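You operate a simulated robot arm through the tools that you are given. There is no shell and no other tool. Be economical: measure what you need, move in short steps, check, and stop when the job is done.

The job below is to be done with a simulated two-armed robot. You get a single attempt, and the scene is never put back.

JOB
Jog the barrel to zero, feed it out, turn the valve off and blow it free.

Only the result counts: the job must be done as asked and must still hold three seconds after the hand-in. Knocking over, shifting, dropping, spilling or breaking anything else fails it.

ROBOT AND FRAMES
Two 7-joint arms with three-finger grippers on one trunk, on a base that drives. Base frame: it is fixed to the floor where the robot stands at the start and does not move with it; the origin is under the middle of the robot, x ahead of it, y to its left, z up. Units: mm, rad, N and s.
The left shoulder is at the start at [86, 126, 1110], the right one opposite. With the tool pointing down near the work surface each hand reaches from about 380 to 860 mm from the robot's upright axis, wherever it stands, measured 20 degrees to its own side. Places, roughly: black knob [700, 200, 900]. Payload 2.94 kg a hand.
Tool frame (each hand has its own): the origin (TCP) lies between the finger pads and is the grasp point; the fingertips stand 30 mm ahead of it; z points along the fingers, y is the line along which they close. Largest opening 128 mm; the body of the gripper starts 93 mm behind the TCP.
Orientation is that of the tool frame in the base frame, as [roll, pitch, yaw] about the fixed x, y, z axes, in that order (R = Rz(yaw) Ry(pitch) Rx(roll)). With the fingers straight down and closing along the base's y, the tool's x points along the base's -x, its y along +y and its z along -z.

CONTROLS
- The arms move only by the tool nudge_tool. It takes "left_motion", "right_motion" or both (then of equal length, played together; a hand with none holds still); each is text: rows parted by semicolons, each of 7 numbers parted by spaces: the closure in counts, from 0 (fully open) to 255 (shut), then the shift along the tool's x, y, z in units of 40 mm (1.0 is 40 mm), then the turn, a rotation vector about the tool's x, y, z in units of 5 degrees (1.0 is 5 degrees). In form: gripper x y z ax ay az; .... A call has 1 to 12 rows; each row shifts and turns the commanded pose from where the row before left it, along the tool's axes as they then stand. A call with a number of a shift or a turn outside -1 to 1 is refused whole. Rows are played at 5 a second. More than 50 mm and 0.15 rad between two rows, or a gripper value outside its range, and nothing of the call is played. A pose out of reach is approached as far as the arm can. The call stops where the force on the tool passes 40 N (or 10 N more than at its start, if that is more) or the arm is blocked; 0.2 s more then pass. Each finger halts on what it meets, pressing with about 43 N; the grip force reading is that of the motor and also rises with nothing between the fingers. The clock runs only during rows and for 0.2 s after the last one: add rows that do not move to give the fingers time. It gives the time, the measured TCP pose, the force on the tool (base axes), the opening and the grip force at its end, in the units of the frame above (readings bear some noise), with the torque about the TCP (base axes, N m) and any sound that the robot's microphone picked up, and new pictures: "pictures" is both (left out), scene, wrist or none (wrist: the cameras of the hands that moved).
- Cameras (640 x 400 px; columns grow to the right, rows downward): "scene" is now at [221.3, -9.4, 1284.4]; the picture's right is [-0.11, -0.99, 0.00], its down [-0.46, 0.05, -0.89] and it looks along [0.88, -0.10, -0.46] (base axes); focal length 214 px, centre (320, 200). "left" rides on the left gripper at [69, 15, -120] in its tool frame; the picture's right is [-0.22, 0.98, 0.00], its down [-0.82, -0.18, -0.54] and it looks along [-0.53, -0.12, 0.84] (tool axes); focal length 251 px, centre (320, 200). "right" rides on the right gripper at [69, -15, -120] in its tool frame; the picture's right is [0.21, 0.98, 0.00], its down [-0.82, 0.18, -0.54] and it looks along [-0.53, 0.12, 0.84] (tool axes); focal length 251 px, centre (320, 200).
- lift_body(by): slides the trunk up (or, below 0, down) by that many mm; the arms and the scene camera ride with it, the base frame stays. It gives what a move gives, with no picture.
- roll_base(legs): drives the robot by 1 to 6 legs, each [ahead, left, turn to the left] in mm, mm and rad, along the robot's own axes; the way and the turn of a leg run together, so that a leg with both is an arc; at most 1500 mm and 3.142 rad a leg. The arms and the cameras ride along, it lands a little off, and it stops where it bumps. It gives what a move gives, and a new picture of the scene camera.
- turn_head(pan, tilt): turns the head with the scene camera to pan (to the left, within 1.396 rad either way) and tilt (down, from -0.506 to 1.204), counted from straight ahead of the robot. It gives what a move gives, and a new picture of the scene camera.
- measure_at(camera, pixels): for up to 12 pixels [column, row] of the newest picture of that camera ("zoom" is the newest enlarged one), the place [x, y, z] in the base frame of the surface seen there, good to about 2 mm. No time passes.
- close_up(camera, box): a new picture of the part [left, top, right, bottom] of that camera's present view, enlarged. No time passes.
- job_done(): hands the job in; it is judged then, once.

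Go step by step. Measure first, check grasps and placings, and put right what went wrong. The budget is 80 turns and 260 pictures, counting those below and the enlarged ones. Unless the task says otherwise, let go and move clear before handing in, and close with one line.

The tools are called after "Request:" by a JSON object that holds its "method" and its "body". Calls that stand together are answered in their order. nudge_tool: Moves the arms, as the interface text tells. Its arguments: {"type":"object","properties":{"left_motion":{"type":"string"},"right_motion":{"type":"string"},"pictures":{"type":"string","enum":["both","scene","wrist","none"]}},"required":[]} The other tools are called the same way: lift_body (by) slides the trunk up or down; roll_base (legs) drives the base; turn_head (pan, tilt) turns the head that bears the scene camera; measure_at (camera, pixels) gives the place of the surface under pixels of a picture; close_up (camera, box) takes an enlarged picture of a part of a camera's view; job_done () hands the job in.

At the start:

```text
time: 0.0
left_tool_pos: [583.9, 356.3, 1152.6]
left_tool_rot: [-3.14, 0.001, -3.14]
left_ft_force: [0.1, 0.4, -0.1]
left_torque: [0.0, 0.01, 0.01]
left_grip_width: 128.0
left_finger_force: 0.1
right_tool_pos: [404.5, -77.4, 1198.9]
right_tool_rot: [3.141, 0.002, 3.141]
right_ft_force: [-0.4, -0.2, -0.2]
right_torque: [0.01, 0.01, 0.01]
right_grip_width: 128.1
right_finger_force: 0.0
trunk travel left (down, up): [-325.0, 222.0]
robot x, y, heading: [-1.4, 0.3, 0.003]
head pan, tilt: [-0.112, 0.483]
```

scene: 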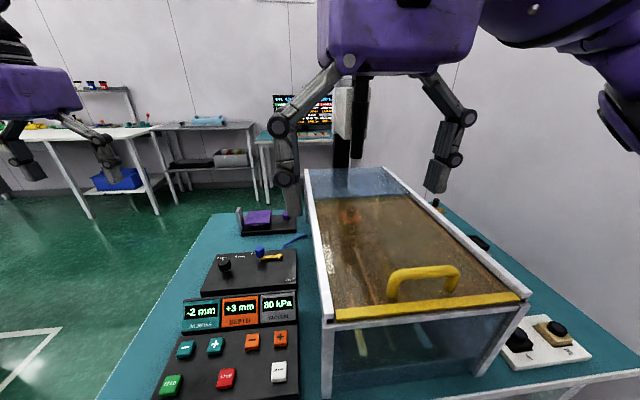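
right: 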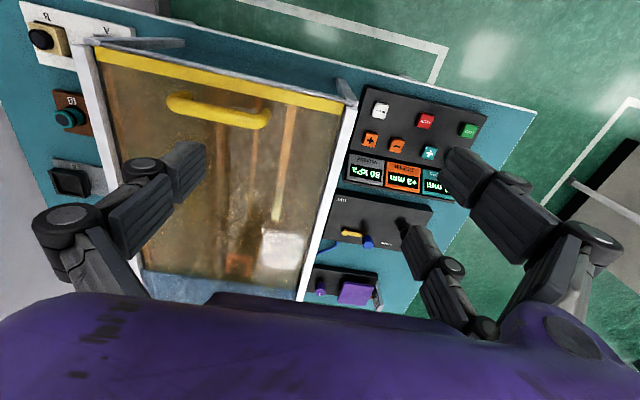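
left: 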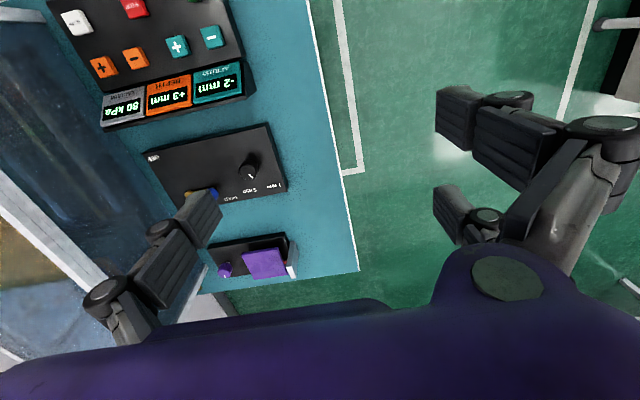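

The pictures show a control panel (scene px 160-300, 200-400) with displays, buttons, a knob and a valve. I'll enlarge the panel and the other areas to read the labels.

Request:
{"method": "close_up", "body": {"camera": "scene", "box": [150, 290, 310, 400]}}

Request:
{"method": "close_up", "body": {"camera": "scene", "box": [190, 200, 320, 300]}}

Request:
{"method": "close_up", "body": {"camera": "left", "box": [40, 0, 360, 290]}}

Request:
{"method": "close_up", "body": {"camera": "scene", "box": [420, 190, 620, 380]}}

Request:
{"method": "close_up", "body": {"camera": "scene", "box": [260, 80, 360, 170]}}

Request:
{"method": "close_up", "body": {"camera": "scene", "box": [300, 160, 540, 400]}}

```text
3.64 times, centred on (230, 345) of scene
```

zoom: 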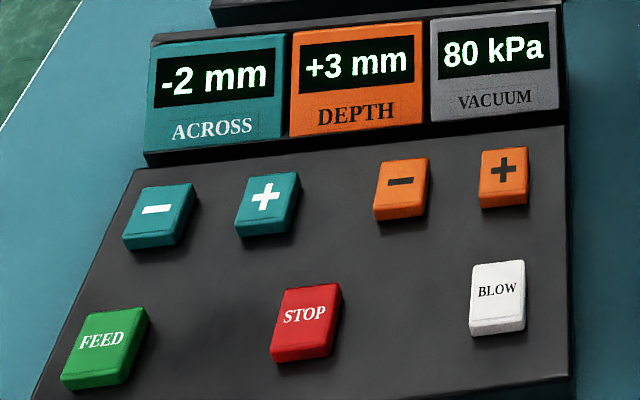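

```text
4.00 times, centred on (255, 250) of scene
```

zoom: 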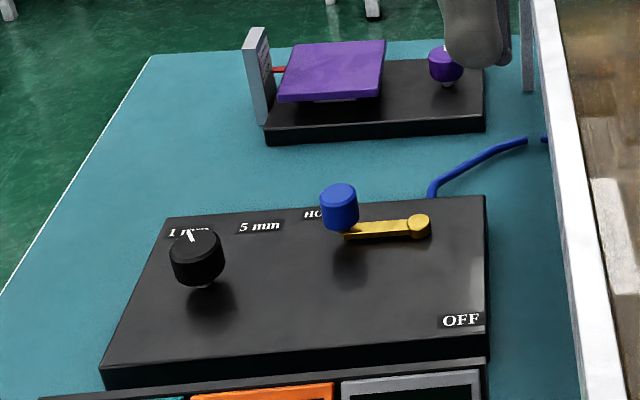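

```text
1.38 times, centred on (200, 145) of left
```

zoom: 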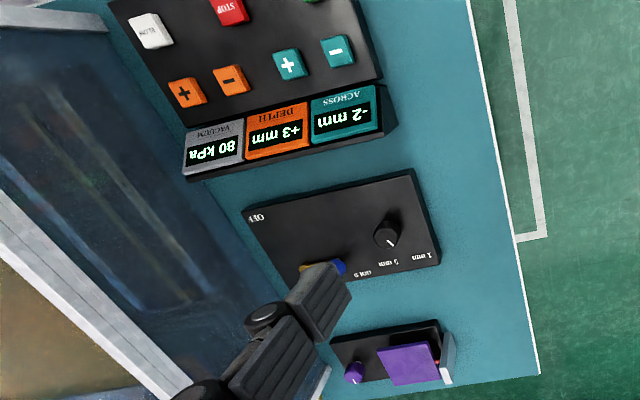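

```text
2.11 times, centred on (520, 285) of scene
```

zoom: 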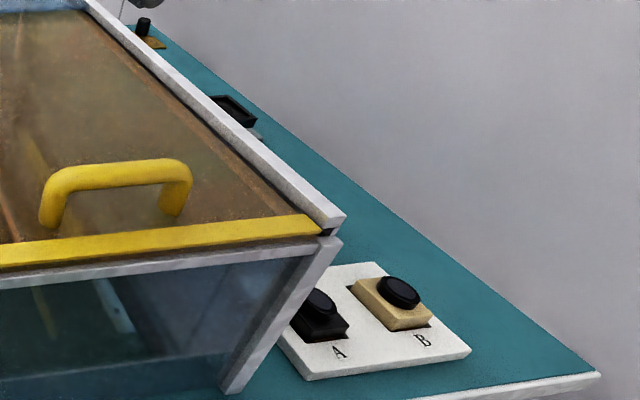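

```text
4.44 times, centred on (310, 125) of scene
```

zoom: 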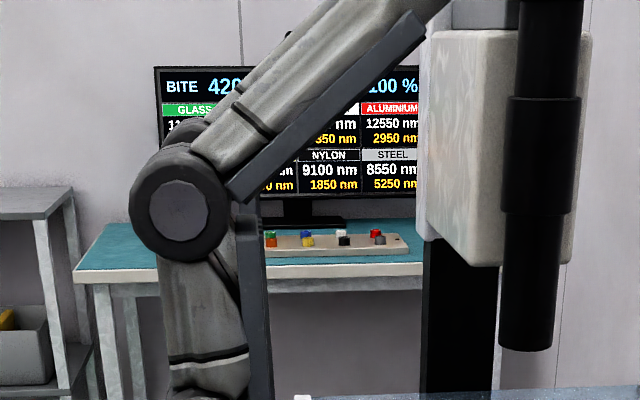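

```text
1.67 times, centred on (420, 280) of scene
```

zoom: 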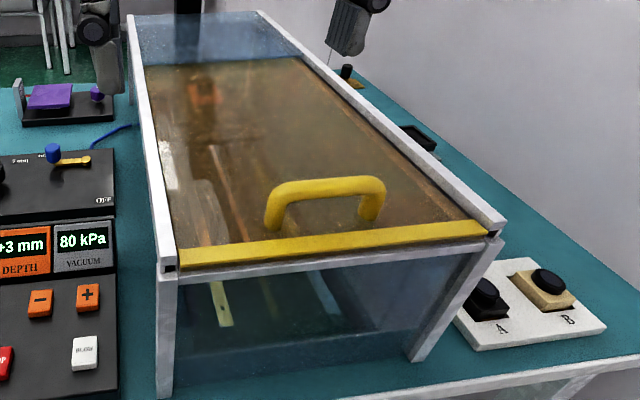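

The panel shows ACROSS -2, DEPTH +3, VACUUM 80 kPa; a black knob (1 mm / 5 mm step) and a yellow valve lever between HOLD and OFF. I'll measure the buttons, knob and lever.

Request:
{"method": "close_up", "body": {"camera": "scene", "box": [195, 240, 305, 300]}}

Request:
{"method": "measure_at", "body": {"camera": "scene", "pixels": [[186, 347], [215, 344], [252, 341], [280, 337], [172, 384], [227, 377], [279, 371], [240, 362], [224, 264], [245, 283], [260, 252], [271, 256]]}}

Request:
{"method": "measure_at", "body": {"camera": "left", "pixels": [[211, 37], [176, 46], [134, 57], [102, 67], [250, 165], [213, 192], [265, 262], [225, 269], [228, 176], [160, 165]]}}

Request:
{"method": "close_up", "body": {"camera": "right", "box": [300, 80, 500, 310]}}

Request:
{"method": "close_up", "body": {"camera": "right", "box": [80, 40, 360, 310]}}

```text
5.82 times, centred on (250, 270) of scene
```

zoom: 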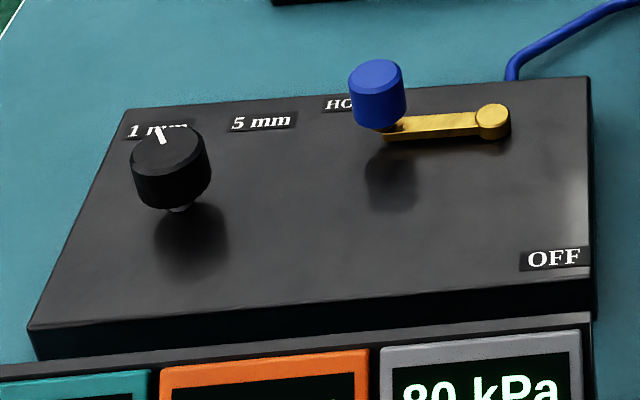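

```text
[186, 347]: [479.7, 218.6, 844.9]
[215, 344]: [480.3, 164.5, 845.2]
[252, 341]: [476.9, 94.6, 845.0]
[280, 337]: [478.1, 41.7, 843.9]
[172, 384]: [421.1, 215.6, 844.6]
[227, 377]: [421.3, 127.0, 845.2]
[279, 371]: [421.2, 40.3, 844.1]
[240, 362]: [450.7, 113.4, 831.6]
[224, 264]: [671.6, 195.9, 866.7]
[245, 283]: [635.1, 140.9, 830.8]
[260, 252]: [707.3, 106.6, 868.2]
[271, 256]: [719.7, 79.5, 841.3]
```

```text
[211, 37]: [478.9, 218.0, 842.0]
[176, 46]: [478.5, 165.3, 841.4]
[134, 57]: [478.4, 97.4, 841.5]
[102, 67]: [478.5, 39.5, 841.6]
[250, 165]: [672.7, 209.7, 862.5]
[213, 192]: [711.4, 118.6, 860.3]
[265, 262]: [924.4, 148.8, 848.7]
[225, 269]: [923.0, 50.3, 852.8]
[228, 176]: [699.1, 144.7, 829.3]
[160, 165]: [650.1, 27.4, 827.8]
```

```text
1.74 times, centred on (400, 195) of right
```

zoom: 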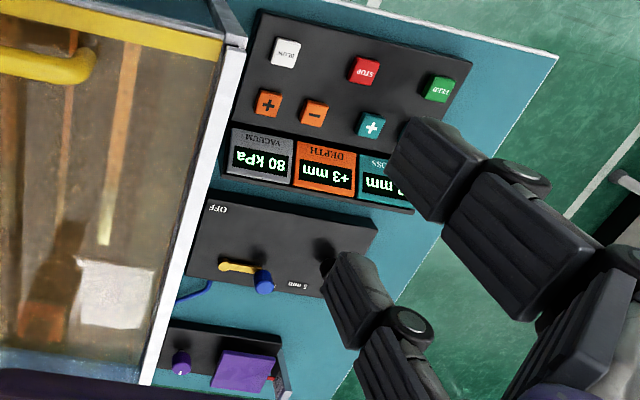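

```text
1.48 times, centred on (220, 175) of right
```

zoom: 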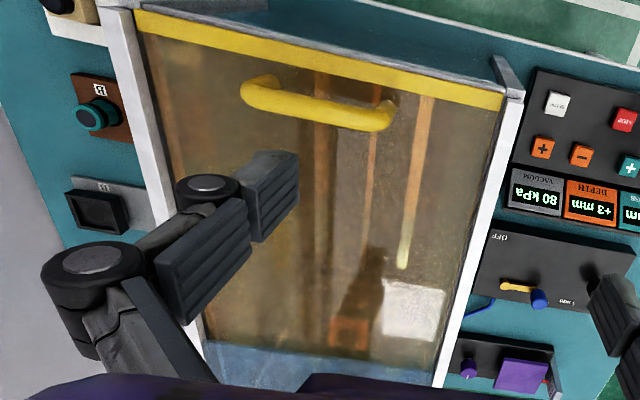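

Buttons lie at about z=843 and pitch 53 mm: ACROSS + at (480,165), DEPTH - at (478,95). I'll move the closed left hand to above ACROSS +, and measure the enclosure edge for clearance.

Request:
{"method": "nudge_tool", "body": {"left_motion": "255 0.52 -0.956 0 0 0 0;255 0.52 -0.956 0 0 0 0;255 0.52 -0.956 0 0 0 0;255 0.52 -0.956 0 0 0 0;255 0.52 -0.956 0 0 0 0;255 0 0 1 0 0 0;255 0 0 1 0 0 0;255 0 0 1 0 0 0;255 0 0 1 0 0 0;255 0 0 1 0 0 0;255 0 0 1 0 0 0;255 0 0 0 0 0 0"}}

Request:
{"method": "measure_at", "body": {"camera": "scene", "pixels": [[330, 318], [334, 350], [320, 250], [310, 185], [450, 310]]}}

```text
time: 2.6
left_tool_pos: [479.3, 165.7, 913.1]
left_tool_rot: [3.142, 0.001, -3.139]
left_ft_force: [0.8, 0.3, -0.1]
left_torque: [0.01, -0.03, 0.02]
left_grip_width: 0.0
left_finger_force: 3.3
right_tool_pos: [405.9, -76.6, 1199.4]
right_tool_rot: [3.141, -0.002, 3.141]
right_ft_force: [0.3, 0.0, 0.0]
right_torque: [0.0, 0.03, -0.01]
right_grip_width: 127.9
right_finger_force: 0.1
trunk travel left (down, up): [-325.0, 222.0]
robot x, y, heading: [-0.5, -1.6, -0.001]
head pan, tilt: [-0.112, 0.483]
```

scene: 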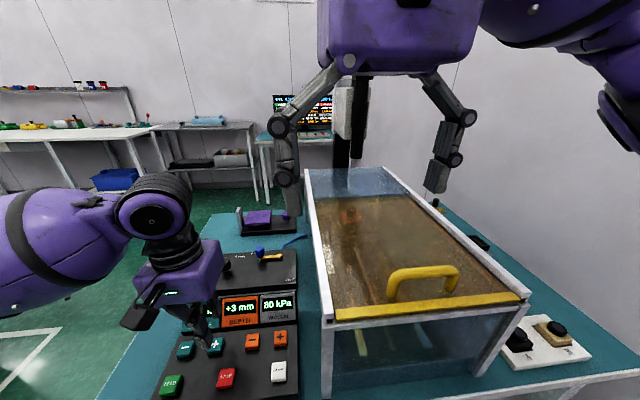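
left: 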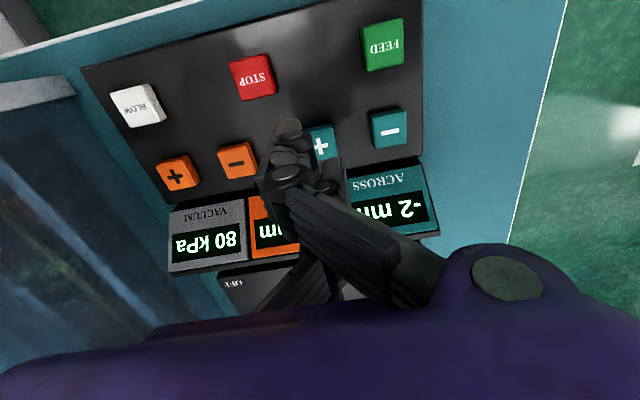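

```text
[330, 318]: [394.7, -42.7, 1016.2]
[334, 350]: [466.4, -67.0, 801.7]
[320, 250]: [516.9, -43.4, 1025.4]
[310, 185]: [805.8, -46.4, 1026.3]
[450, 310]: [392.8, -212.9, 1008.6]
```

The left hand is over ACROSS + with fingertips about 40 mm above it. I'll press about 5 mm into it once and back off, then read the display.

Request:
{"method": "nudge_tool", "body": {"left_motion": "255 0 0 0.8 0 0 0;255 0 0 0.2 0 0 0;255 0 0 0.12 0 0 0;255 0 0 0 0 0 0;255 0 0 -0.32 0 0 0;255 0 0 0 0 0 0", "pictures": "wrist"}}

```text
time: 4.0
left_tool_pos: [480.6, 165.7, 881.1]
left_tool_rot: [3.14, 0.0, 3.141]
left_ft_force: [0.4, 1.1, 0.0]
left_torque: [0.03, -0.01, -0.03]
left_grip_width: 0.0
left_finger_force: 2.9
right_tool_pos: [405.6, -76.9, 1200.6]
right_tool_rot: [3.141, 0.0, -3.141]
right_ft_force: [0.0, 0.9, -0.2]
right_torque: [0.0, -0.04, 0.02]
right_grip_width: 128.0
right_finger_force: 0.1
trunk travel left (down, up): [-325.0, 222.0]
robot x, y, heading: [-1.3, -1.1, -0.001]
head pan, tilt: [-0.112, 0.483]
```

left: 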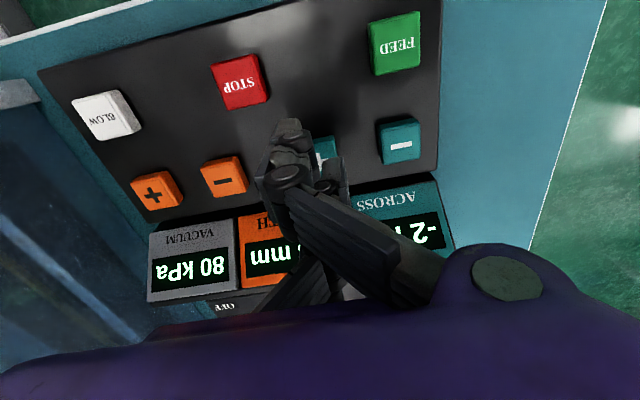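

The display still seems to read -2 and no click sounded, so the press was too shallow. I'll press a few mm deeper.

Request:
{"method": "nudge_tool", "body": {"left_motion": "255 0 0 0.2 0 0 0;255 0 0 0.1 0 0 0;255 0 0 0.08 0 0 0;255 0 0 0 0 0 0", "pictures": "wrist"}}

```text
time: 5.0
left_tool_pos: [479.4, 165.1, 865.6]
left_tool_rot: [-3.141, 0.0, -3.138]
left_ft_force: [0.3, 0.3, 0.7]
left_torque: [-0.02, 0.02, 0.0]
left_grip_width: 0.0
left_finger_force: 2.9
right_tool_pos: [404.7, -76.8, 1198.3]
right_tool_rot: [-3.141, -0.002, -3.142]
right_ft_force: [-0.9, 0.2, 0.6]
right_torque: [0.0, 0.0, -0.01]
right_grip_width: 128.2
right_finger_force: 0.2
trunk travel left (down, up): [-325.0, 222.0]
robot x, y, heading: [1.4, 1.2, 0.001]
head pan, tilt: [-0.112, 0.483]
```

left: 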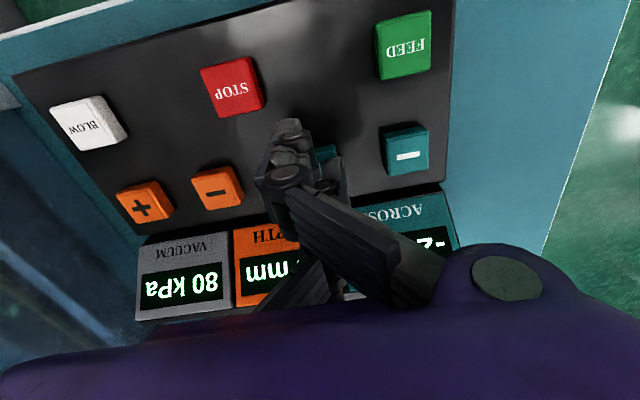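

No force yet at TCP z 866. I'll look closely at where the fingertip stands relative to the button.

Request:
{"method": "measure_at", "body": {"camera": "left", "pixels": [[290, 122], [285, 175], [325, 190], [325, 153], [408, 155], [270, 125], [290, 145]]}}

Request:
{"method": "close_up", "body": {"camera": "scene", "box": [150, 280, 310, 400]}}

Request:
{"method": "close_up", "body": {"camera": "left", "box": [220, 90, 460, 270]}}

```text
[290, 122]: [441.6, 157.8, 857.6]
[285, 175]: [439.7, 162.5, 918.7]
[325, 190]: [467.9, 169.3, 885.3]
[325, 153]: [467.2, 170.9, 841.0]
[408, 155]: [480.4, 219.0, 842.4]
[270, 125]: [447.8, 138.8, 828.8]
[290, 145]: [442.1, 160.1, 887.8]
```

```text
3.33 times, centred on (230, 340) of scene
```

zoom: 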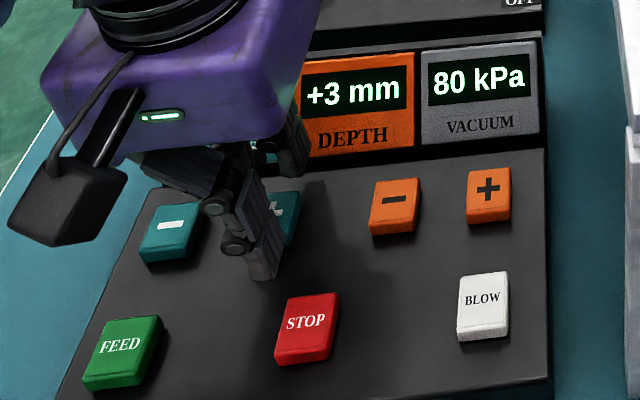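

```text
2.22 times, centred on (340, 180) of left
```

zoom: 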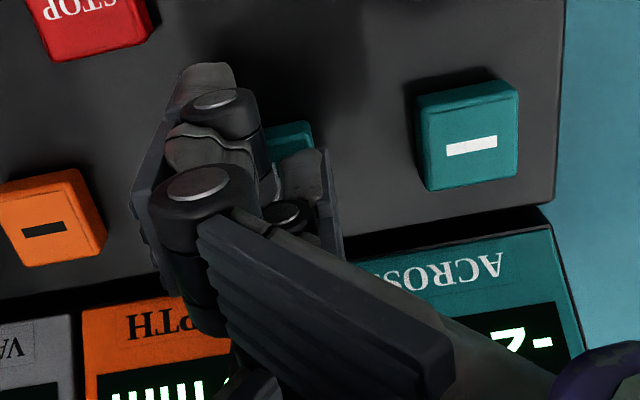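

The wrist view shows that this hand has three fingers: one tip in front at (290,122) and another next to the button at (325,153), so its closed tips may sit differently than assumed. I'll rise and open halfway to see the tip layout.

Request:
{"method": "nudge_tool", "body": {"left_motion": "255 0 0 -1 0 0 0;255 0 0 -1 0 0 0;0 0 0 -1 0 0 0;0 0 0 0 0 0 0;0 0 0 0 0 0 0"}}

Request:
{"method": "close_up", "body": {"camera": "scene", "box": [100, 200, 320, 400]}}

```text
time: 6.2
left_tool_pos: [478.1, 166.6, 985.9]
left_tool_rot: [-3.141, -0.001, -3.138]
left_ft_force: [-1.0, 0.7, -0.1]
left_torque: [0.0, 0.0, -0.04]
left_grip_width: 91.4
left_finger_force: 0.0
right_tool_pos: [405.8, -76.7, 1199.6]
right_tool_rot: [-3.141, 0.001, 3.141]
right_ft_force: [-0.7, -0.4, 0.1]
right_torque: [-0.02, -0.01, 0.03]
right_grip_width: 127.7
right_finger_force: 0.1
trunk travel left (down, up): [-325.0, 222.0]
robot x, y, heading: [-2.5, -1.2, 0.004]
head pan, tilt: [-0.112, 0.483]
```

scene: 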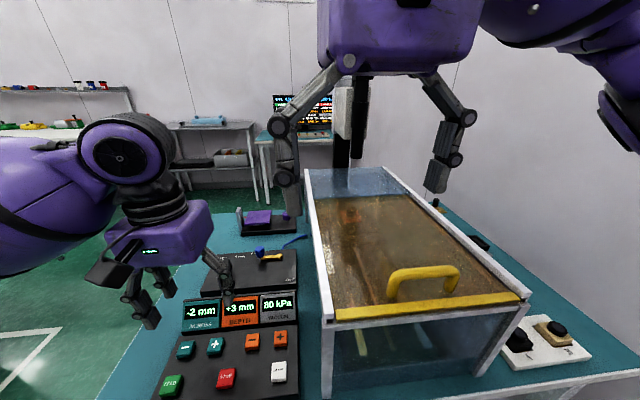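
left: 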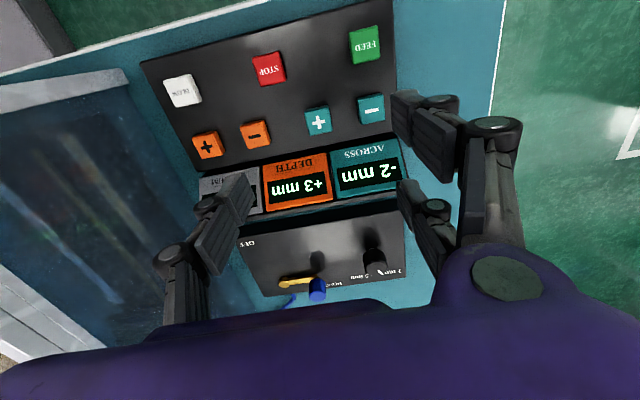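

```text
2.00 times, centred on (210, 300) of scene
```

zoom: 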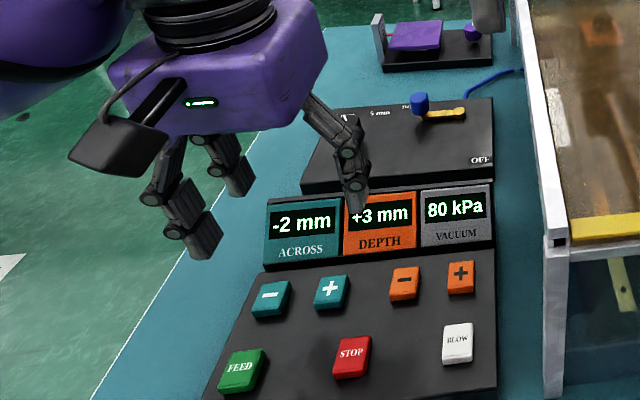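

Now the layout is clear: one lone finger at wrist px (235,190) and a pair at (405,105) and (408,190). I'll measure these tips.

Request:
{"method": "measure_at", "body": {"camera": "left", "pixels": [[238, 180], [245, 190], [215, 190], [397, 100], [415, 97], [405, 190], [412, 185]]}}

Request:
{"method": "measure_at", "body": {"camera": "scene", "pixels": [[228, 300], [228, 292], [150, 325], [146, 318], [227, 270], [166, 293]]}}

Request:
{"method": "close_up", "body": {"camera": "left", "box": [160, 60, 480, 280]}}

```text
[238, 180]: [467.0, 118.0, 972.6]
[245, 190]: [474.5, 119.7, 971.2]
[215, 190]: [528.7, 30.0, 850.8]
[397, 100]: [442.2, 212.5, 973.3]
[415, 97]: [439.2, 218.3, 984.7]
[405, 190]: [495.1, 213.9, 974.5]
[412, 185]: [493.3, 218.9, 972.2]
```

```text
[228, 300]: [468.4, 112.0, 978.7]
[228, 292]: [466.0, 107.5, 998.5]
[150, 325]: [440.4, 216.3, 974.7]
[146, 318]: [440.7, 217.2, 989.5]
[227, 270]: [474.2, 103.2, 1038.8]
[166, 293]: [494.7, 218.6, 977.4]
```

```text
1.82 times, centred on (320, 170) of left
```

zoom: 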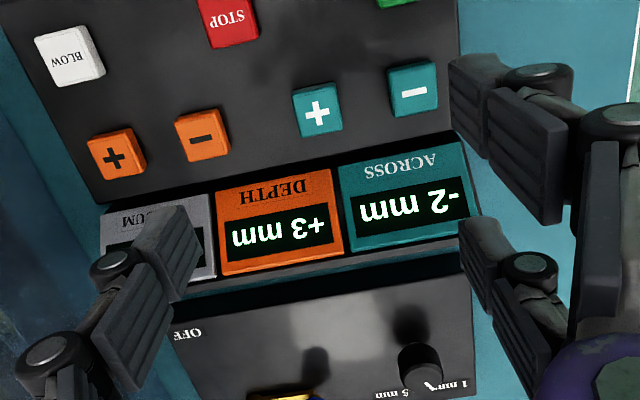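

The tips at about half-opening sit only ~15-20 mm ahead of the TCP, with the lone finger centred in x and the pair straddling by ±30. I'll use the lone (-y) finger as the presser: fully open, shift 57 mm in +y and tilt 15° so that this finger is lowest.

Request:
{"method": "nudge_tool", "body": {"left_motion": "0 0 1 0 0 0 0;0 0 0.42 0 0 0 0;0 0 0 0 -1 0 0;0 0 0 0 -1 0 0;0 0 0 0 -1 0 0;0 0 0 0 0 0 0"}}

Request:
{"method": "close_up", "body": {"camera": "left", "box": [100, 50, 420, 250]}}

```text
time: 7.6
left_tool_pos: [477.2, 222.3, 985.7]
left_tool_rot: [2.88, 0.001, -3.14]
left_ft_force: [0.8, 0.2, 0.2]
left_torque: [0.0, -0.01, -0.02]
left_grip_width: 128.1
left_finger_force: 0.1
right_tool_pos: [405.0, -77.1, 1199.7]
right_tool_rot: [-3.141, 0.001, -3.141]
right_ft_force: [-0.1, -0.5, -0.4]
right_torque: [0.01, -0.01, 0.01]
right_grip_width: 128.0
right_finger_force: 0.0
trunk travel left (down, up): [-325.0, 222.0]
robot x, y, heading: [3.4, -2.2, 0.001]
head pan, tilt: [-0.112, 0.483]
```

scene: 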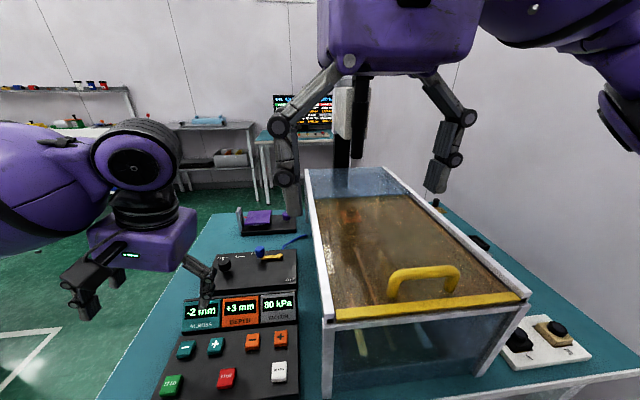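
left: 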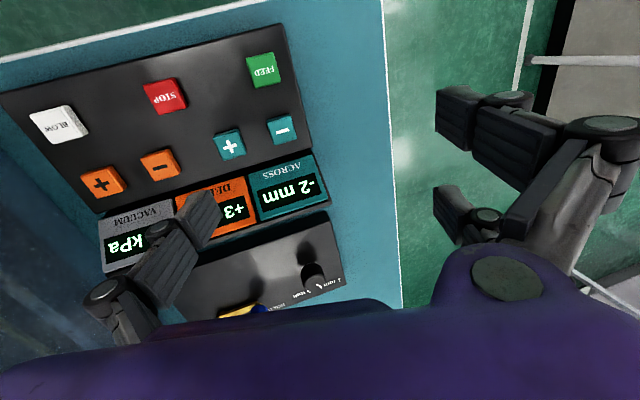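

```text
2.00 times, centred on (260, 150) of left
```

zoom: 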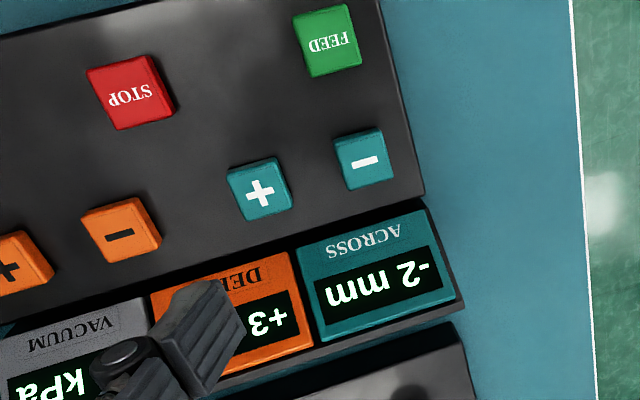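

The lone finger now hangs at wrist px (210,195), scene px (206,302); I'll measure it.

Request:
{"method": "measure_at", "body": {"camera": "left", "pixels": [[208, 193], [216, 200], [218, 210], [195, 195], [213, 193], [205, 195]]}}

Request:
{"method": "measure_at", "body": {"camera": "scene", "pixels": [[205, 303], [204, 300], [206, 297], [208, 294]]}}

Request:
{"method": "close_up", "body": {"camera": "scene", "box": [160, 240, 280, 320]}}

```text
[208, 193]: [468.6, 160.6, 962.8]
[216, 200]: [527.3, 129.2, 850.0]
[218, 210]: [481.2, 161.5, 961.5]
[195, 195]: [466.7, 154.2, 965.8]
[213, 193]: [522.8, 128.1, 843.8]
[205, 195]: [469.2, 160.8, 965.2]
```

```text
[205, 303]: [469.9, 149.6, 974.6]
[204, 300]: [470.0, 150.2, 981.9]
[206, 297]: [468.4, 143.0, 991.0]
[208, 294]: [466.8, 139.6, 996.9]
```

```text
5.00 times, centred on (220, 280) of scene
```

zoom: 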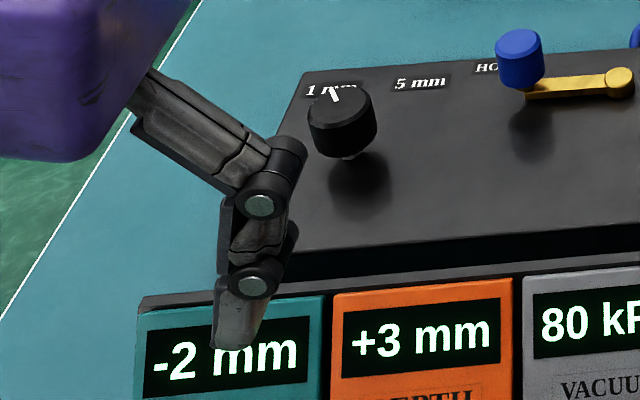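

The lone tip sits at about (477,155,961), i.e. 25 mm below and 67 mm to -y of the TCP. I'll go to 10 mm above ACROSS +, then step down 4 mm at a time.

Request:
{"method": "nudge_tool", "body": {"left_motion": "0 -0.025 -0.153 0.89 0 0 0;0 -0.025 -0.153 0.89 0 0 0;0 -0.025 -0.153 0.89 0 0 0;0 0 0 0 0 0 0;0 0 -0.026 0.0966 0 0 0;0 0 -0.026 0.0966 0 0 0;0 0 -0.026 0.0966 0 0 0;0 0 0 0 0 0 0"}}

Request:
{"method": "close_up", "body": {"camera": "scene", "box": [150, 290, 310, 400]}}

```text
time: 9.4
left_tool_pos: [483.0, 232.2, 867.5]
left_tool_rot: [2.878, 0.002, -3.14]
left_ft_force: [0.9, 0.0, 2.0]
left_torque: [-0.13, 0.01, -0.02]
left_grip_width: 127.8
left_finger_force: 0.1
right_tool_pos: [405.6, -77.0, 1197.2]
right_tool_rot: [3.141, 0.0, -3.141]
right_ft_force: [0.0, -0.4, -0.4]
right_torque: [0.01, 0.01, -0.02]
right_grip_width: 128.0
right_finger_force: 0.0
trunk travel left (down, up): [-325.0, 222.0]
robot x, y, heading: [-2.3, -0.5, 0.003]
head pan, tilt: [-0.112, 0.483]
heard: click
```

scene: 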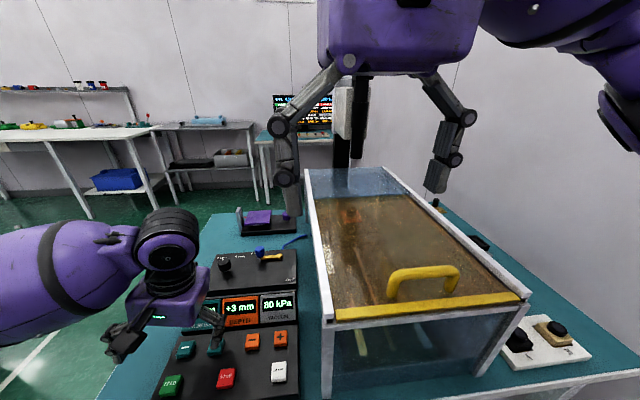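
left: 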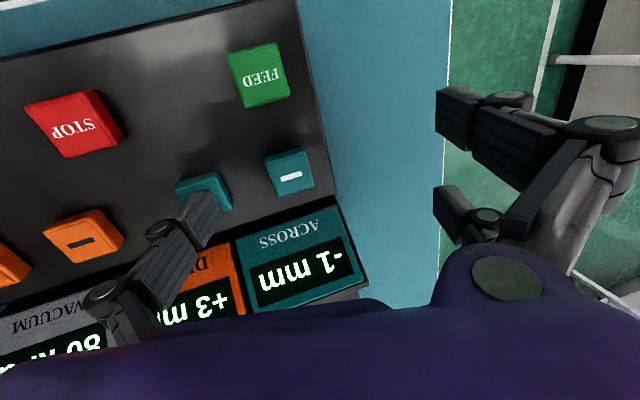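

```text
3.64 times, centred on (230, 345) of scene
```

zoom: 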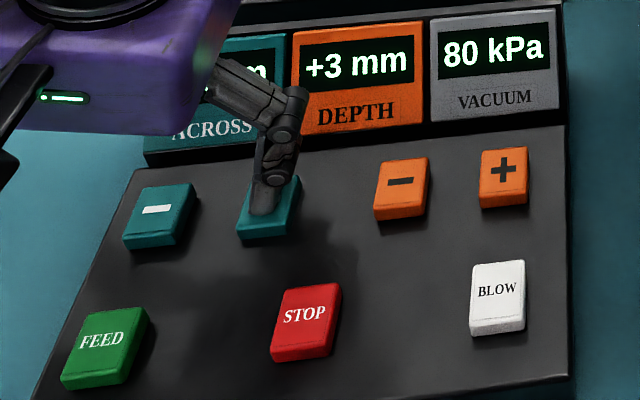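

A click, and ACROSS now reads -1 mm with the step being 1 mm. I'll release 12 mm and press again by the same amount.

Request:
{"method": "nudge_tool", "body": {"left_motion": "0 0 0.078 -0.29 0 0 0;0 0 0 0 0 0 0;0 0 -0.026 0.0966 0 0 0;0 0 -0.026 0.0966 0 0 0;0 0 -0.026 0.0966 0 0 0;0 0 0 0 0 0 0;0 0 0.104 -0.386 0 0 0;0 0 0 0 0 0 0", "pictures": "wrist"}}

```text
time: 11.2
left_tool_pos: [482.8, 232.2, 882.4]
left_tool_rot: [2.88, 0.0, 3.14]
left_ft_force: [0.9, 0.1, -0.7]
left_torque: [0.0, 0.03, 0.0]
left_grip_width: 128.0
left_finger_force: 0.0
right_tool_pos: [406.7, -77.1, 1197.3]
right_tool_rot: [3.141, 0.0, -3.141]
right_ft_force: [-0.9, -0.4, -0.6]
right_torque: [-0.02, -0.03, 0.0]
right_grip_width: 128.0
right_finger_force: 0.1
trunk travel left (down, up): [-325.0, 222.0]
robot x, y, heading: [0.2, 0.6, -0.003]
head pan, tilt: [-0.112, 0.483]
heard: click
```

left: 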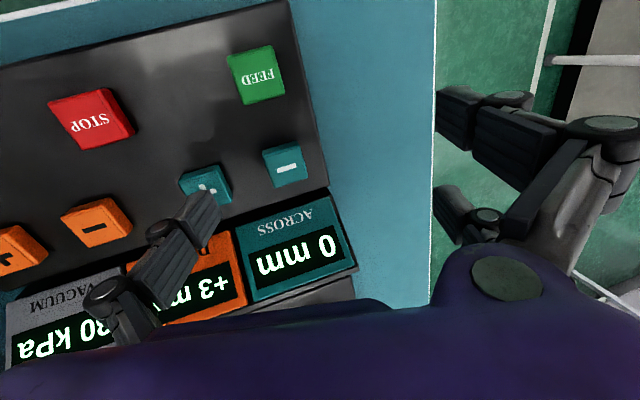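

ACROSS reads 0 mm. Next I'll shift 69 mm to DEPTH - and press it once.

Request:
{"method": "nudge_tool", "body": {"left_motion": "0 0 -0.8 -0.345 0 0 0;0 0 -0.8 -0.345 0 0 0;0 0 0 0 0 0 0;0 0 -0.084 0.314 0 0 0;0 0 -0.026 0.0966 0 0 0;0 0 -0.026 0.0966 0 0 0;0 0 -0.026 0.0966 0 0 0;0 0 0 0 0 0 0;0 0 0.078 -0.29 0 0 0;0 0 0 0 0 0 0"}}

Request:
{"method": "close_up", "body": {"camera": "scene", "box": [150, 290, 310, 400]}}

```text
time: 13.4
left_tool_pos: [481.7, 164.3, 878.8]
left_tool_rot: [2.879, 0.001, -3.142]
left_ft_force: [0.4, -0.8, 0.3]
left_torque: [0.04, 0.03, 0.0]
left_grip_width: 128.0
left_finger_force: 0.1
right_tool_pos: [405.5, -75.9, 1198.7]
right_tool_rot: [-3.141, 0.001, 3.141]
right_ft_force: [0.0, -0.6, 0.5]
right_torque: [-0.01, -0.01, 0.02]
right_grip_width: 128.0
right_finger_force: 0.1
trunk travel left (down, up): [-325.0, 222.0]
robot x, y, heading: [-0.2, -1.3, 0.001]
head pan, tilt: [-0.112, 0.483]
```

scene: 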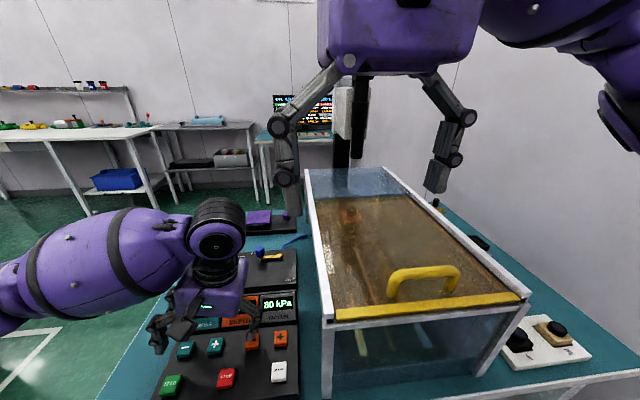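
left: 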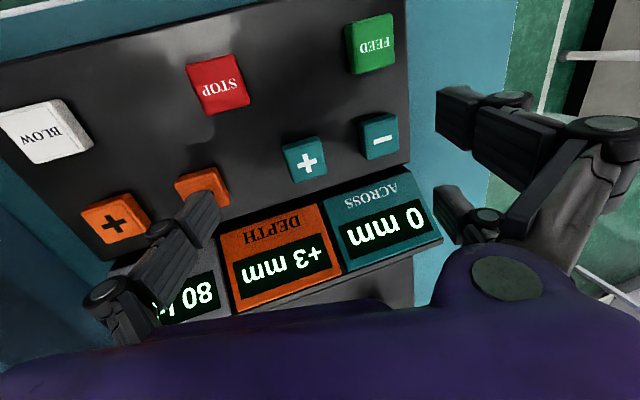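

```text
3.64 times, centred on (230, 345) of scene
```

zoom: 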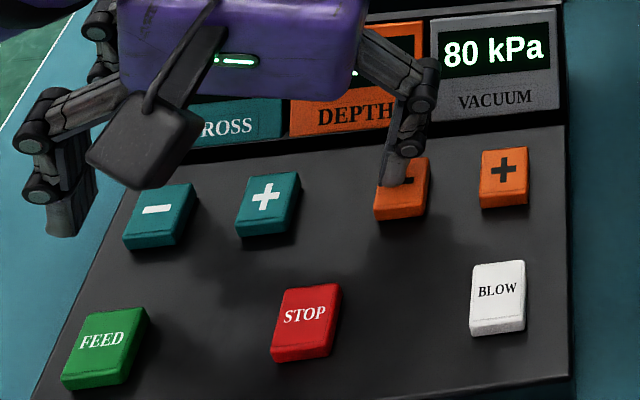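

No click; the finger is on the button but not deep enough. I'll press 2.5 mm deeper, once.

Request:
{"method": "nudge_tool", "body": {"left_motion": "0 0 -0.031 0.116 0 0 0;0 0 -0.031 0.116 0 0 0;0 0 -0.031 0.116 0 0 0;0 0 0 0 0 0 0;0 0 0.093 -0.348 0 0 0;0 0 0 0 0 0 0", "pictures": "wrist"}}

```text
time: 14.8
left_tool_pos: [481.2, 165.3, 878.9]
left_tool_rot: [2.88, 0.0, -3.141]
left_ft_force: [0.2, 0.4, -0.2]
left_torque: [0.01, 0.01, 0.0]
left_grip_width: 128.2
left_finger_force: 0.0
right_tool_pos: [405.6, -76.4, 1199.5]
right_tool_rot: [-3.141, 0.0, 3.141]
right_ft_force: [-0.5, -0.4, -0.1]
right_torque: [0.0, 0.01, -0.03]
right_grip_width: 128.0
right_finger_force: 0.0
trunk travel left (down, up): [-325.0, 222.0]
robot x, y, heading: [-0.1, -1.5, 0.001]
head pan, tilt: [-0.112, 0.483]
heard: click
```

left: 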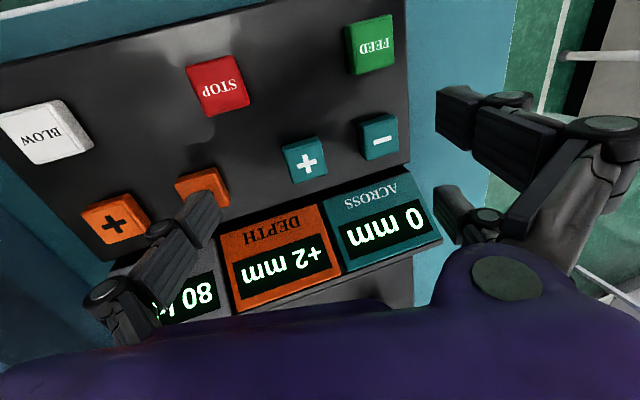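

DEPTH now reads +2. I'll repeat the same press twice.

Request:
{"method": "nudge_tool", "body": {"left_motion": "0 0 -0.031 0.116 0 0 0;0 0 -0.031 0.116 0 0 0;0 0 -0.031 0.116 0 0 0;0 0 0 0 0 0 0;0 0 0.093 -0.348 0 0 0;0 0 0 0 0 0 0;0 0 -0.031 0.116 0 0 0;0 0 -0.031 0.116 0 0 0;0 0 -0.031 0.116 0 0 0;0 0 0 0 0 0 0;0 0 0.093 -0.348 0 0 0;0 0 0 0 0 0 0", "pictures": "wrist"}}

```text
time: 17.4
left_tool_pos: [482.5, 164.3, 878.7]
left_tool_rot: [2.882, -0.001, 3.14]
left_ft_force: [0.0, -1.0, -1.0]
left_torque: [0.03, 0.03, -0.01]
left_grip_width: 128.2
left_finger_force: 0.1
right_tool_pos: [405.3, -77.6, 1198.5]
right_tool_rot: [-3.14, 0.001, -3.141]
right_ft_force: [-0.8, 0.0, -0.9]
right_torque: [0.02, -0.02, 0.03]
right_grip_width: 127.9
right_finger_force: 0.1
trunk travel left (down, up): [-325.0, 222.0]
robot x, y, heading: [-0.6, -2.4, 0.003]
head pan, tilt: [-0.112, 0.483]
heard: click, click
```

left: 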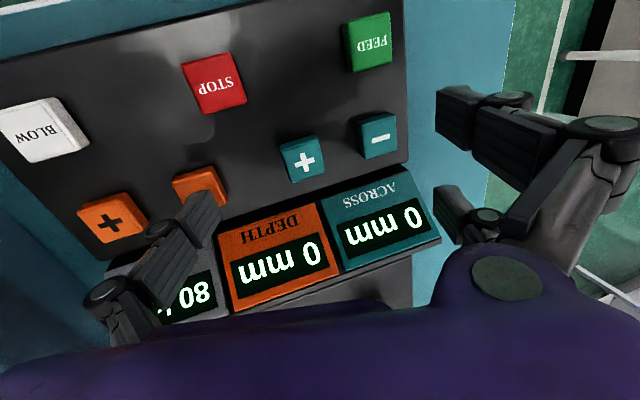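

Both axes read 0 mm. Before feeding I'll inspect the machine interior and back area for where the barrel comes out.

Request:
{"method": "close_up", "body": {"camera": "right", "box": [120, 60, 340, 310]}}

Request:
{"method": "close_up", "body": {"camera": "scene", "box": [300, 160, 460, 260]}}

Request:
{"method": "close_up", "body": {"camera": "scene", "box": [320, 290, 520, 400]}}

Request:
{"method": "close_up", "body": {"camera": "right", "box": [0, 0, 200, 220]}}

```text
1.60 times, centred on (230, 185) of right
```

zoom: 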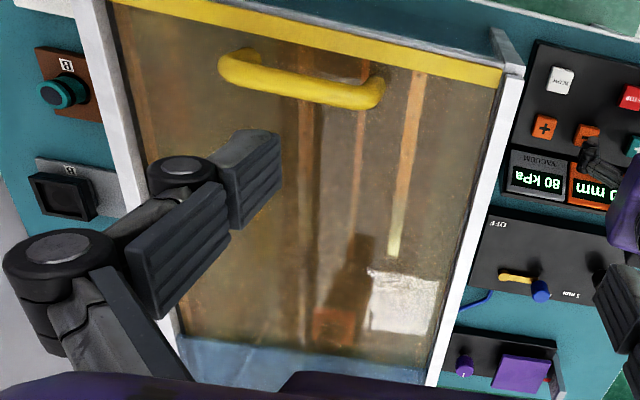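

```text
4.00 times, centred on (380, 210) of scene
```

zoom: 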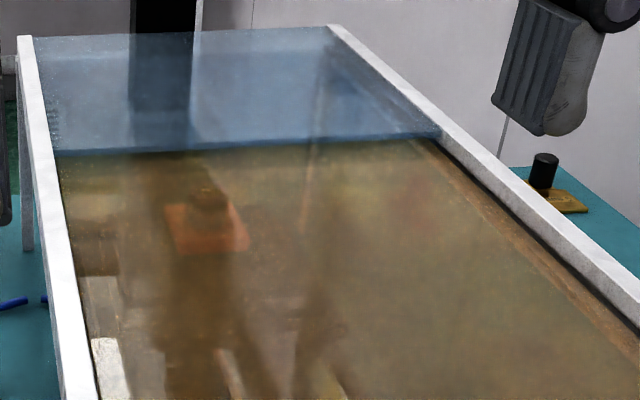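

```text
3.20 times, centred on (420, 345) of scene
```

zoom: 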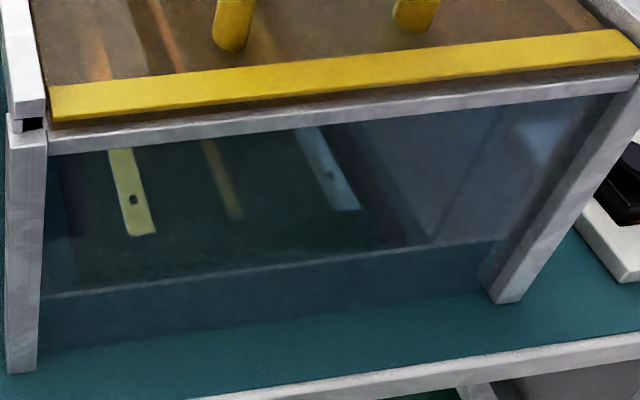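

```text
1.82 times, centred on (100, 110) of right
```

zoom: 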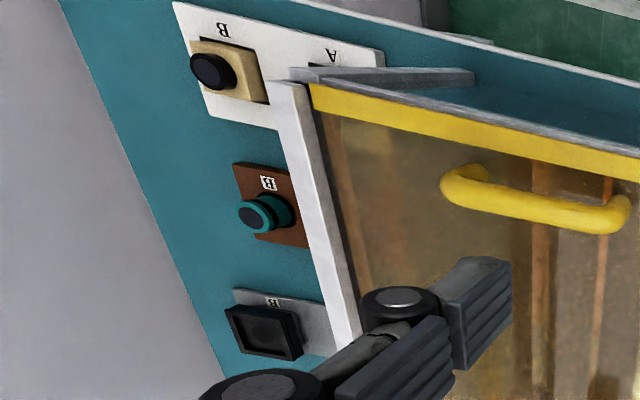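

The interior doesn't show a blocking item; following the panel order I move the lone finger to FEED (421,216) and press.

Request:
{"method": "nudge_tool", "body": {"left_motion": "0 0.49 1 0.096 0 0 0;0 0.49 1 0.096 0 0 0;0 0.49 1 0.096 0 0 0;0 0 0 0 0 0 0;0 0 -0.13 0.483 0 0 0;0 0 -0.031 0.116 0 0 0;0 0 -0.031 0.116 0 0 0;0 0 -0.031 0.116 0 0 0;0 0 0 0 0 0 0;0 0 0.093 -0.348 0 0 0;0 0 0 0 0 0 0"}}

Request:
{"method": "close_up", "body": {"camera": "scene", "box": [150, 220, 430, 400]}}

```text
time: 19.8
left_tool_pos: [424.1, 283.9, 878.6]
left_tool_rot: [2.88, -0.001, -3.141]
left_ft_force: [0.4, 0.1, 0.9]
left_torque: [0.01, 0.01, -0.01]
left_grip_width: 128.2
left_finger_force: 0.0
right_tool_pos: [406.0, -77.8, 1199.3]
right_tool_rot: [3.141, 0.001, -3.141]
right_ft_force: [0.4, 0.1, 0.1]
right_torque: [-0.01, 0.0, -0.02]
right_grip_width: 128.0
right_finger_force: 0.0
trunk travel left (down, up): [-325.0, 222.0]
robot x, y, heading: [0.6, -0.3, -0.001]
head pan, tilt: [-0.112, 0.483]
heard: click
```

scene: 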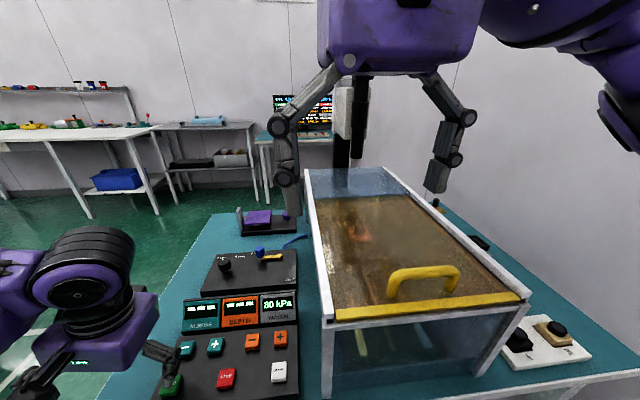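
left: 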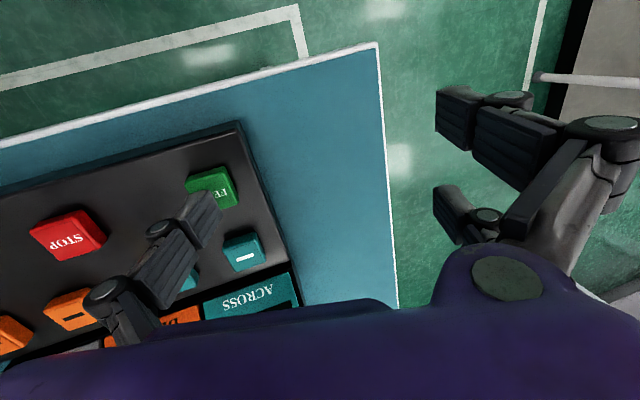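

```text
2.22 times, centred on (290, 310) of scene
```

zoom: 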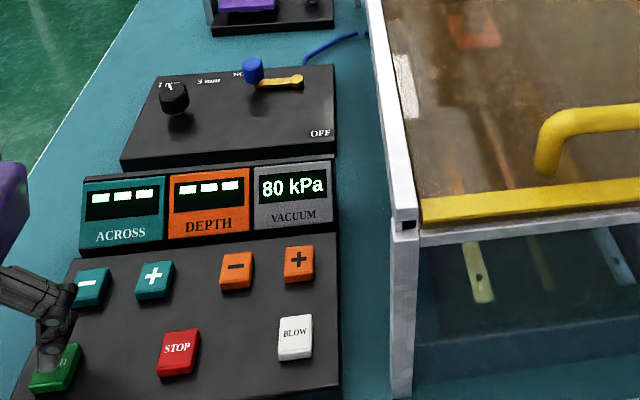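

FEED clicked; the displays show "---" and the orange part inside seems to be moving. I'll raise the hand and wait, watching.

Request:
{"method": "nudge_tool", "body": {"left_motion": "0 0 0.26 -0.966 0 0 0;0 0 0 0 0 0 0;0 0 0 0 0 0 0;0 0 0 0 0 0 0;0 0 0 0 0 0 0;0 0 0 0 0 0 0;0 0 0 0 0 0 0;0 0 0 0 0 0 0;0 0 0 0 0 0 0;0 0 0 0 0 0 0;0 0 0 0 0 0 0;0 0 0 0 0 0 0", "pictures": "scene"}}

Request:
{"method": "close_up", "body": {"camera": "scene", "box": [150, 220, 430, 400]}}

Request:
{"method": "close_up", "body": {"camera": "right", "box": [80, 20, 400, 320]}}

```text
time: 22.4
left_tool_pos: [423.4, 284.1, 919.0]
left_tool_rot: [2.879, 0.002, -3.139]
left_ft_force: [0.5, -0.5, 0.4]
left_torque: [0.01, -0.01, -0.02]
left_grip_width: 127.9
left_finger_force: 0.0
right_tool_pos: [407.2, -76.8, 1198.7]
right_tool_rot: [-3.14, 0.0, 3.141]
right_ft_force: [0.0, 0.1, -0.2]
right_torque: [0.0, -0.03, -0.04]
right_grip_width: 128.0
right_finger_force: 0.0
trunk travel left (down, up): [-325.0, 222.0]
robot x, y, heading: [-0.3, -0.1, -0.002]
head pan, tilt: [-0.112, 0.483]
```

scene: 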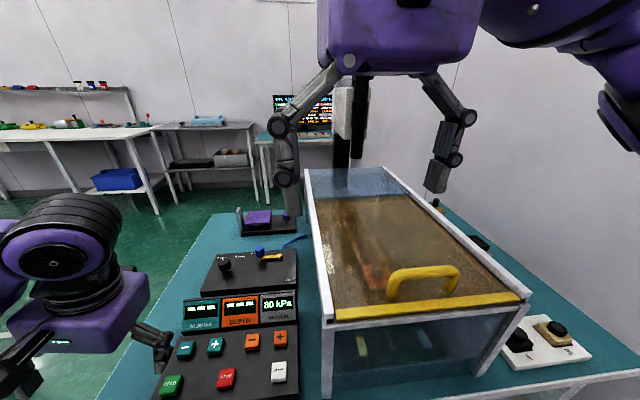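

```text
2.22 times, centred on (290, 310) of scene
```

zoom: 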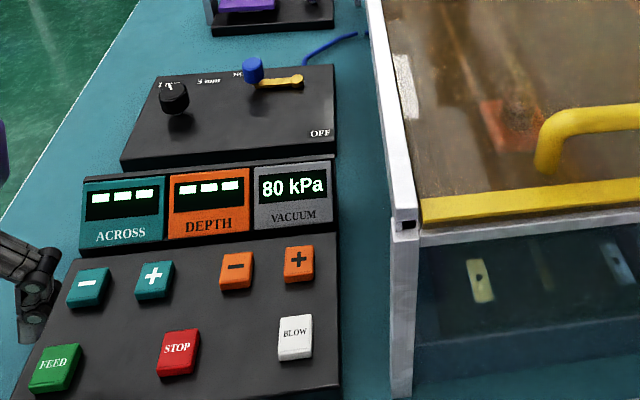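

```text
1.33 times, centred on (240, 170) of right
```

zoom: 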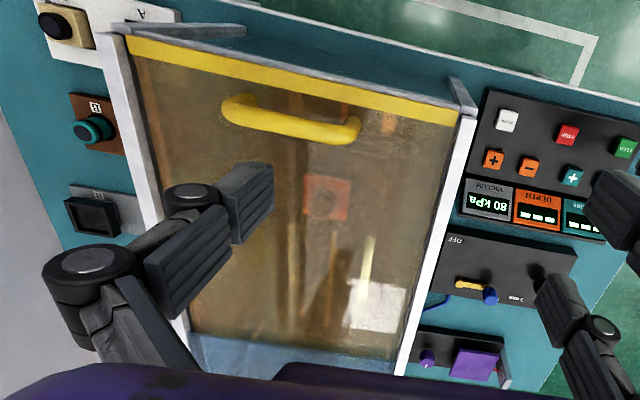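

The orange carriage has moved toward the front and keeps going. I'll keep waiting, and use the time to bring the hand to over STOP just in case.

Request:
{"method": "nudge_tool", "body": {"left_motion": "0 0 -1 -0.2 0 0 0;0 0 -1 -0.2 0 0 0;0 0 0 0 0 0 0;0 0 0 0 0 0 0;0 0 0 0 0 0 0;0 0 0 0 0 0 0", "pictures": "scene"}}

Request:
{"method": "close_up", "body": {"camera": "scene", "box": [150, 220, 520, 400]}}

Request:
{"method": "close_up", "body": {"camera": "right", "box": [80, 20, 400, 320]}}

```text
time: 23.8
left_tool_pos: [422.2, 201.9, 914.6]
left_tool_rot: [2.881, 0.0, -3.14]
left_ft_force: [0.6, 0.0, 0.5]
left_torque: [0.02, -0.01, -0.01]
left_grip_width: 127.9
left_finger_force: 0.0
right_tool_pos: [405.6, -77.0, 1200.5]
right_tool_rot: [3.141, -0.001, -3.14]
right_ft_force: [0.1, -0.5, 0.1]
right_torque: [0.0, 0.01, 0.05]
right_grip_width: 127.9
right_finger_force: 0.0
trunk travel left (down, up): [-325.0, 222.0]
robot x, y, heading: [-0.3, 2.2, 0.002]
head pan, tilt: [-0.112, 0.483]
```

scene: 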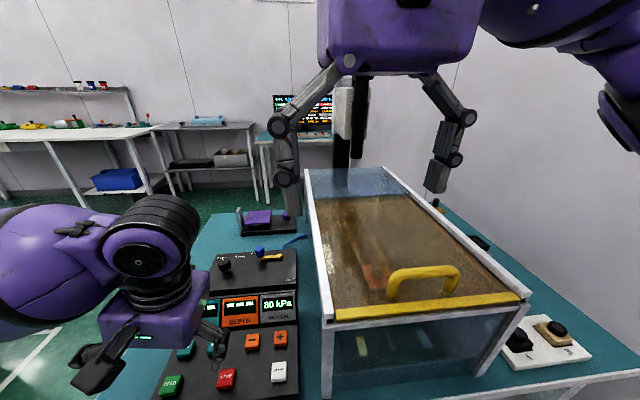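

```text
1.73 times, centred on (335, 310) of scene
```

zoom: 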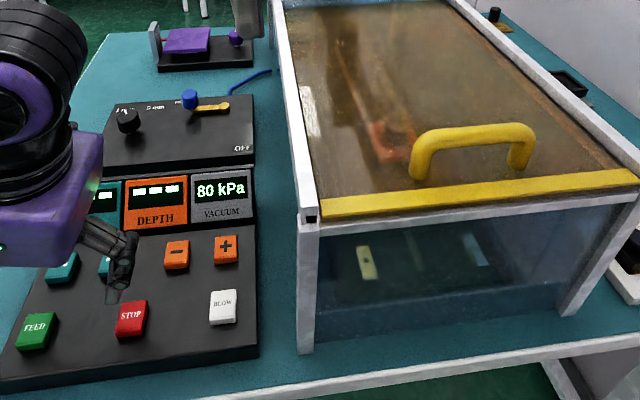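

```text
1.33 times, centred on (240, 170) of right
```

zoom: 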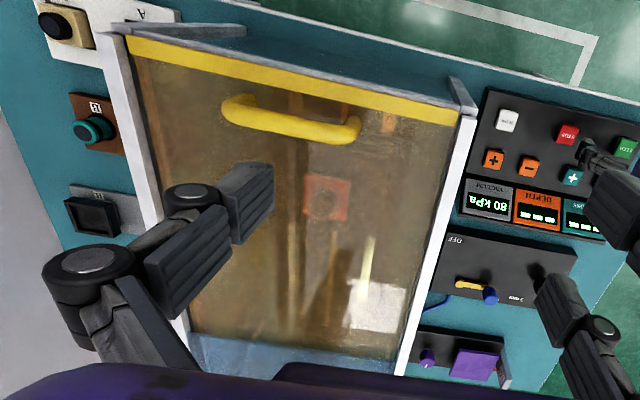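

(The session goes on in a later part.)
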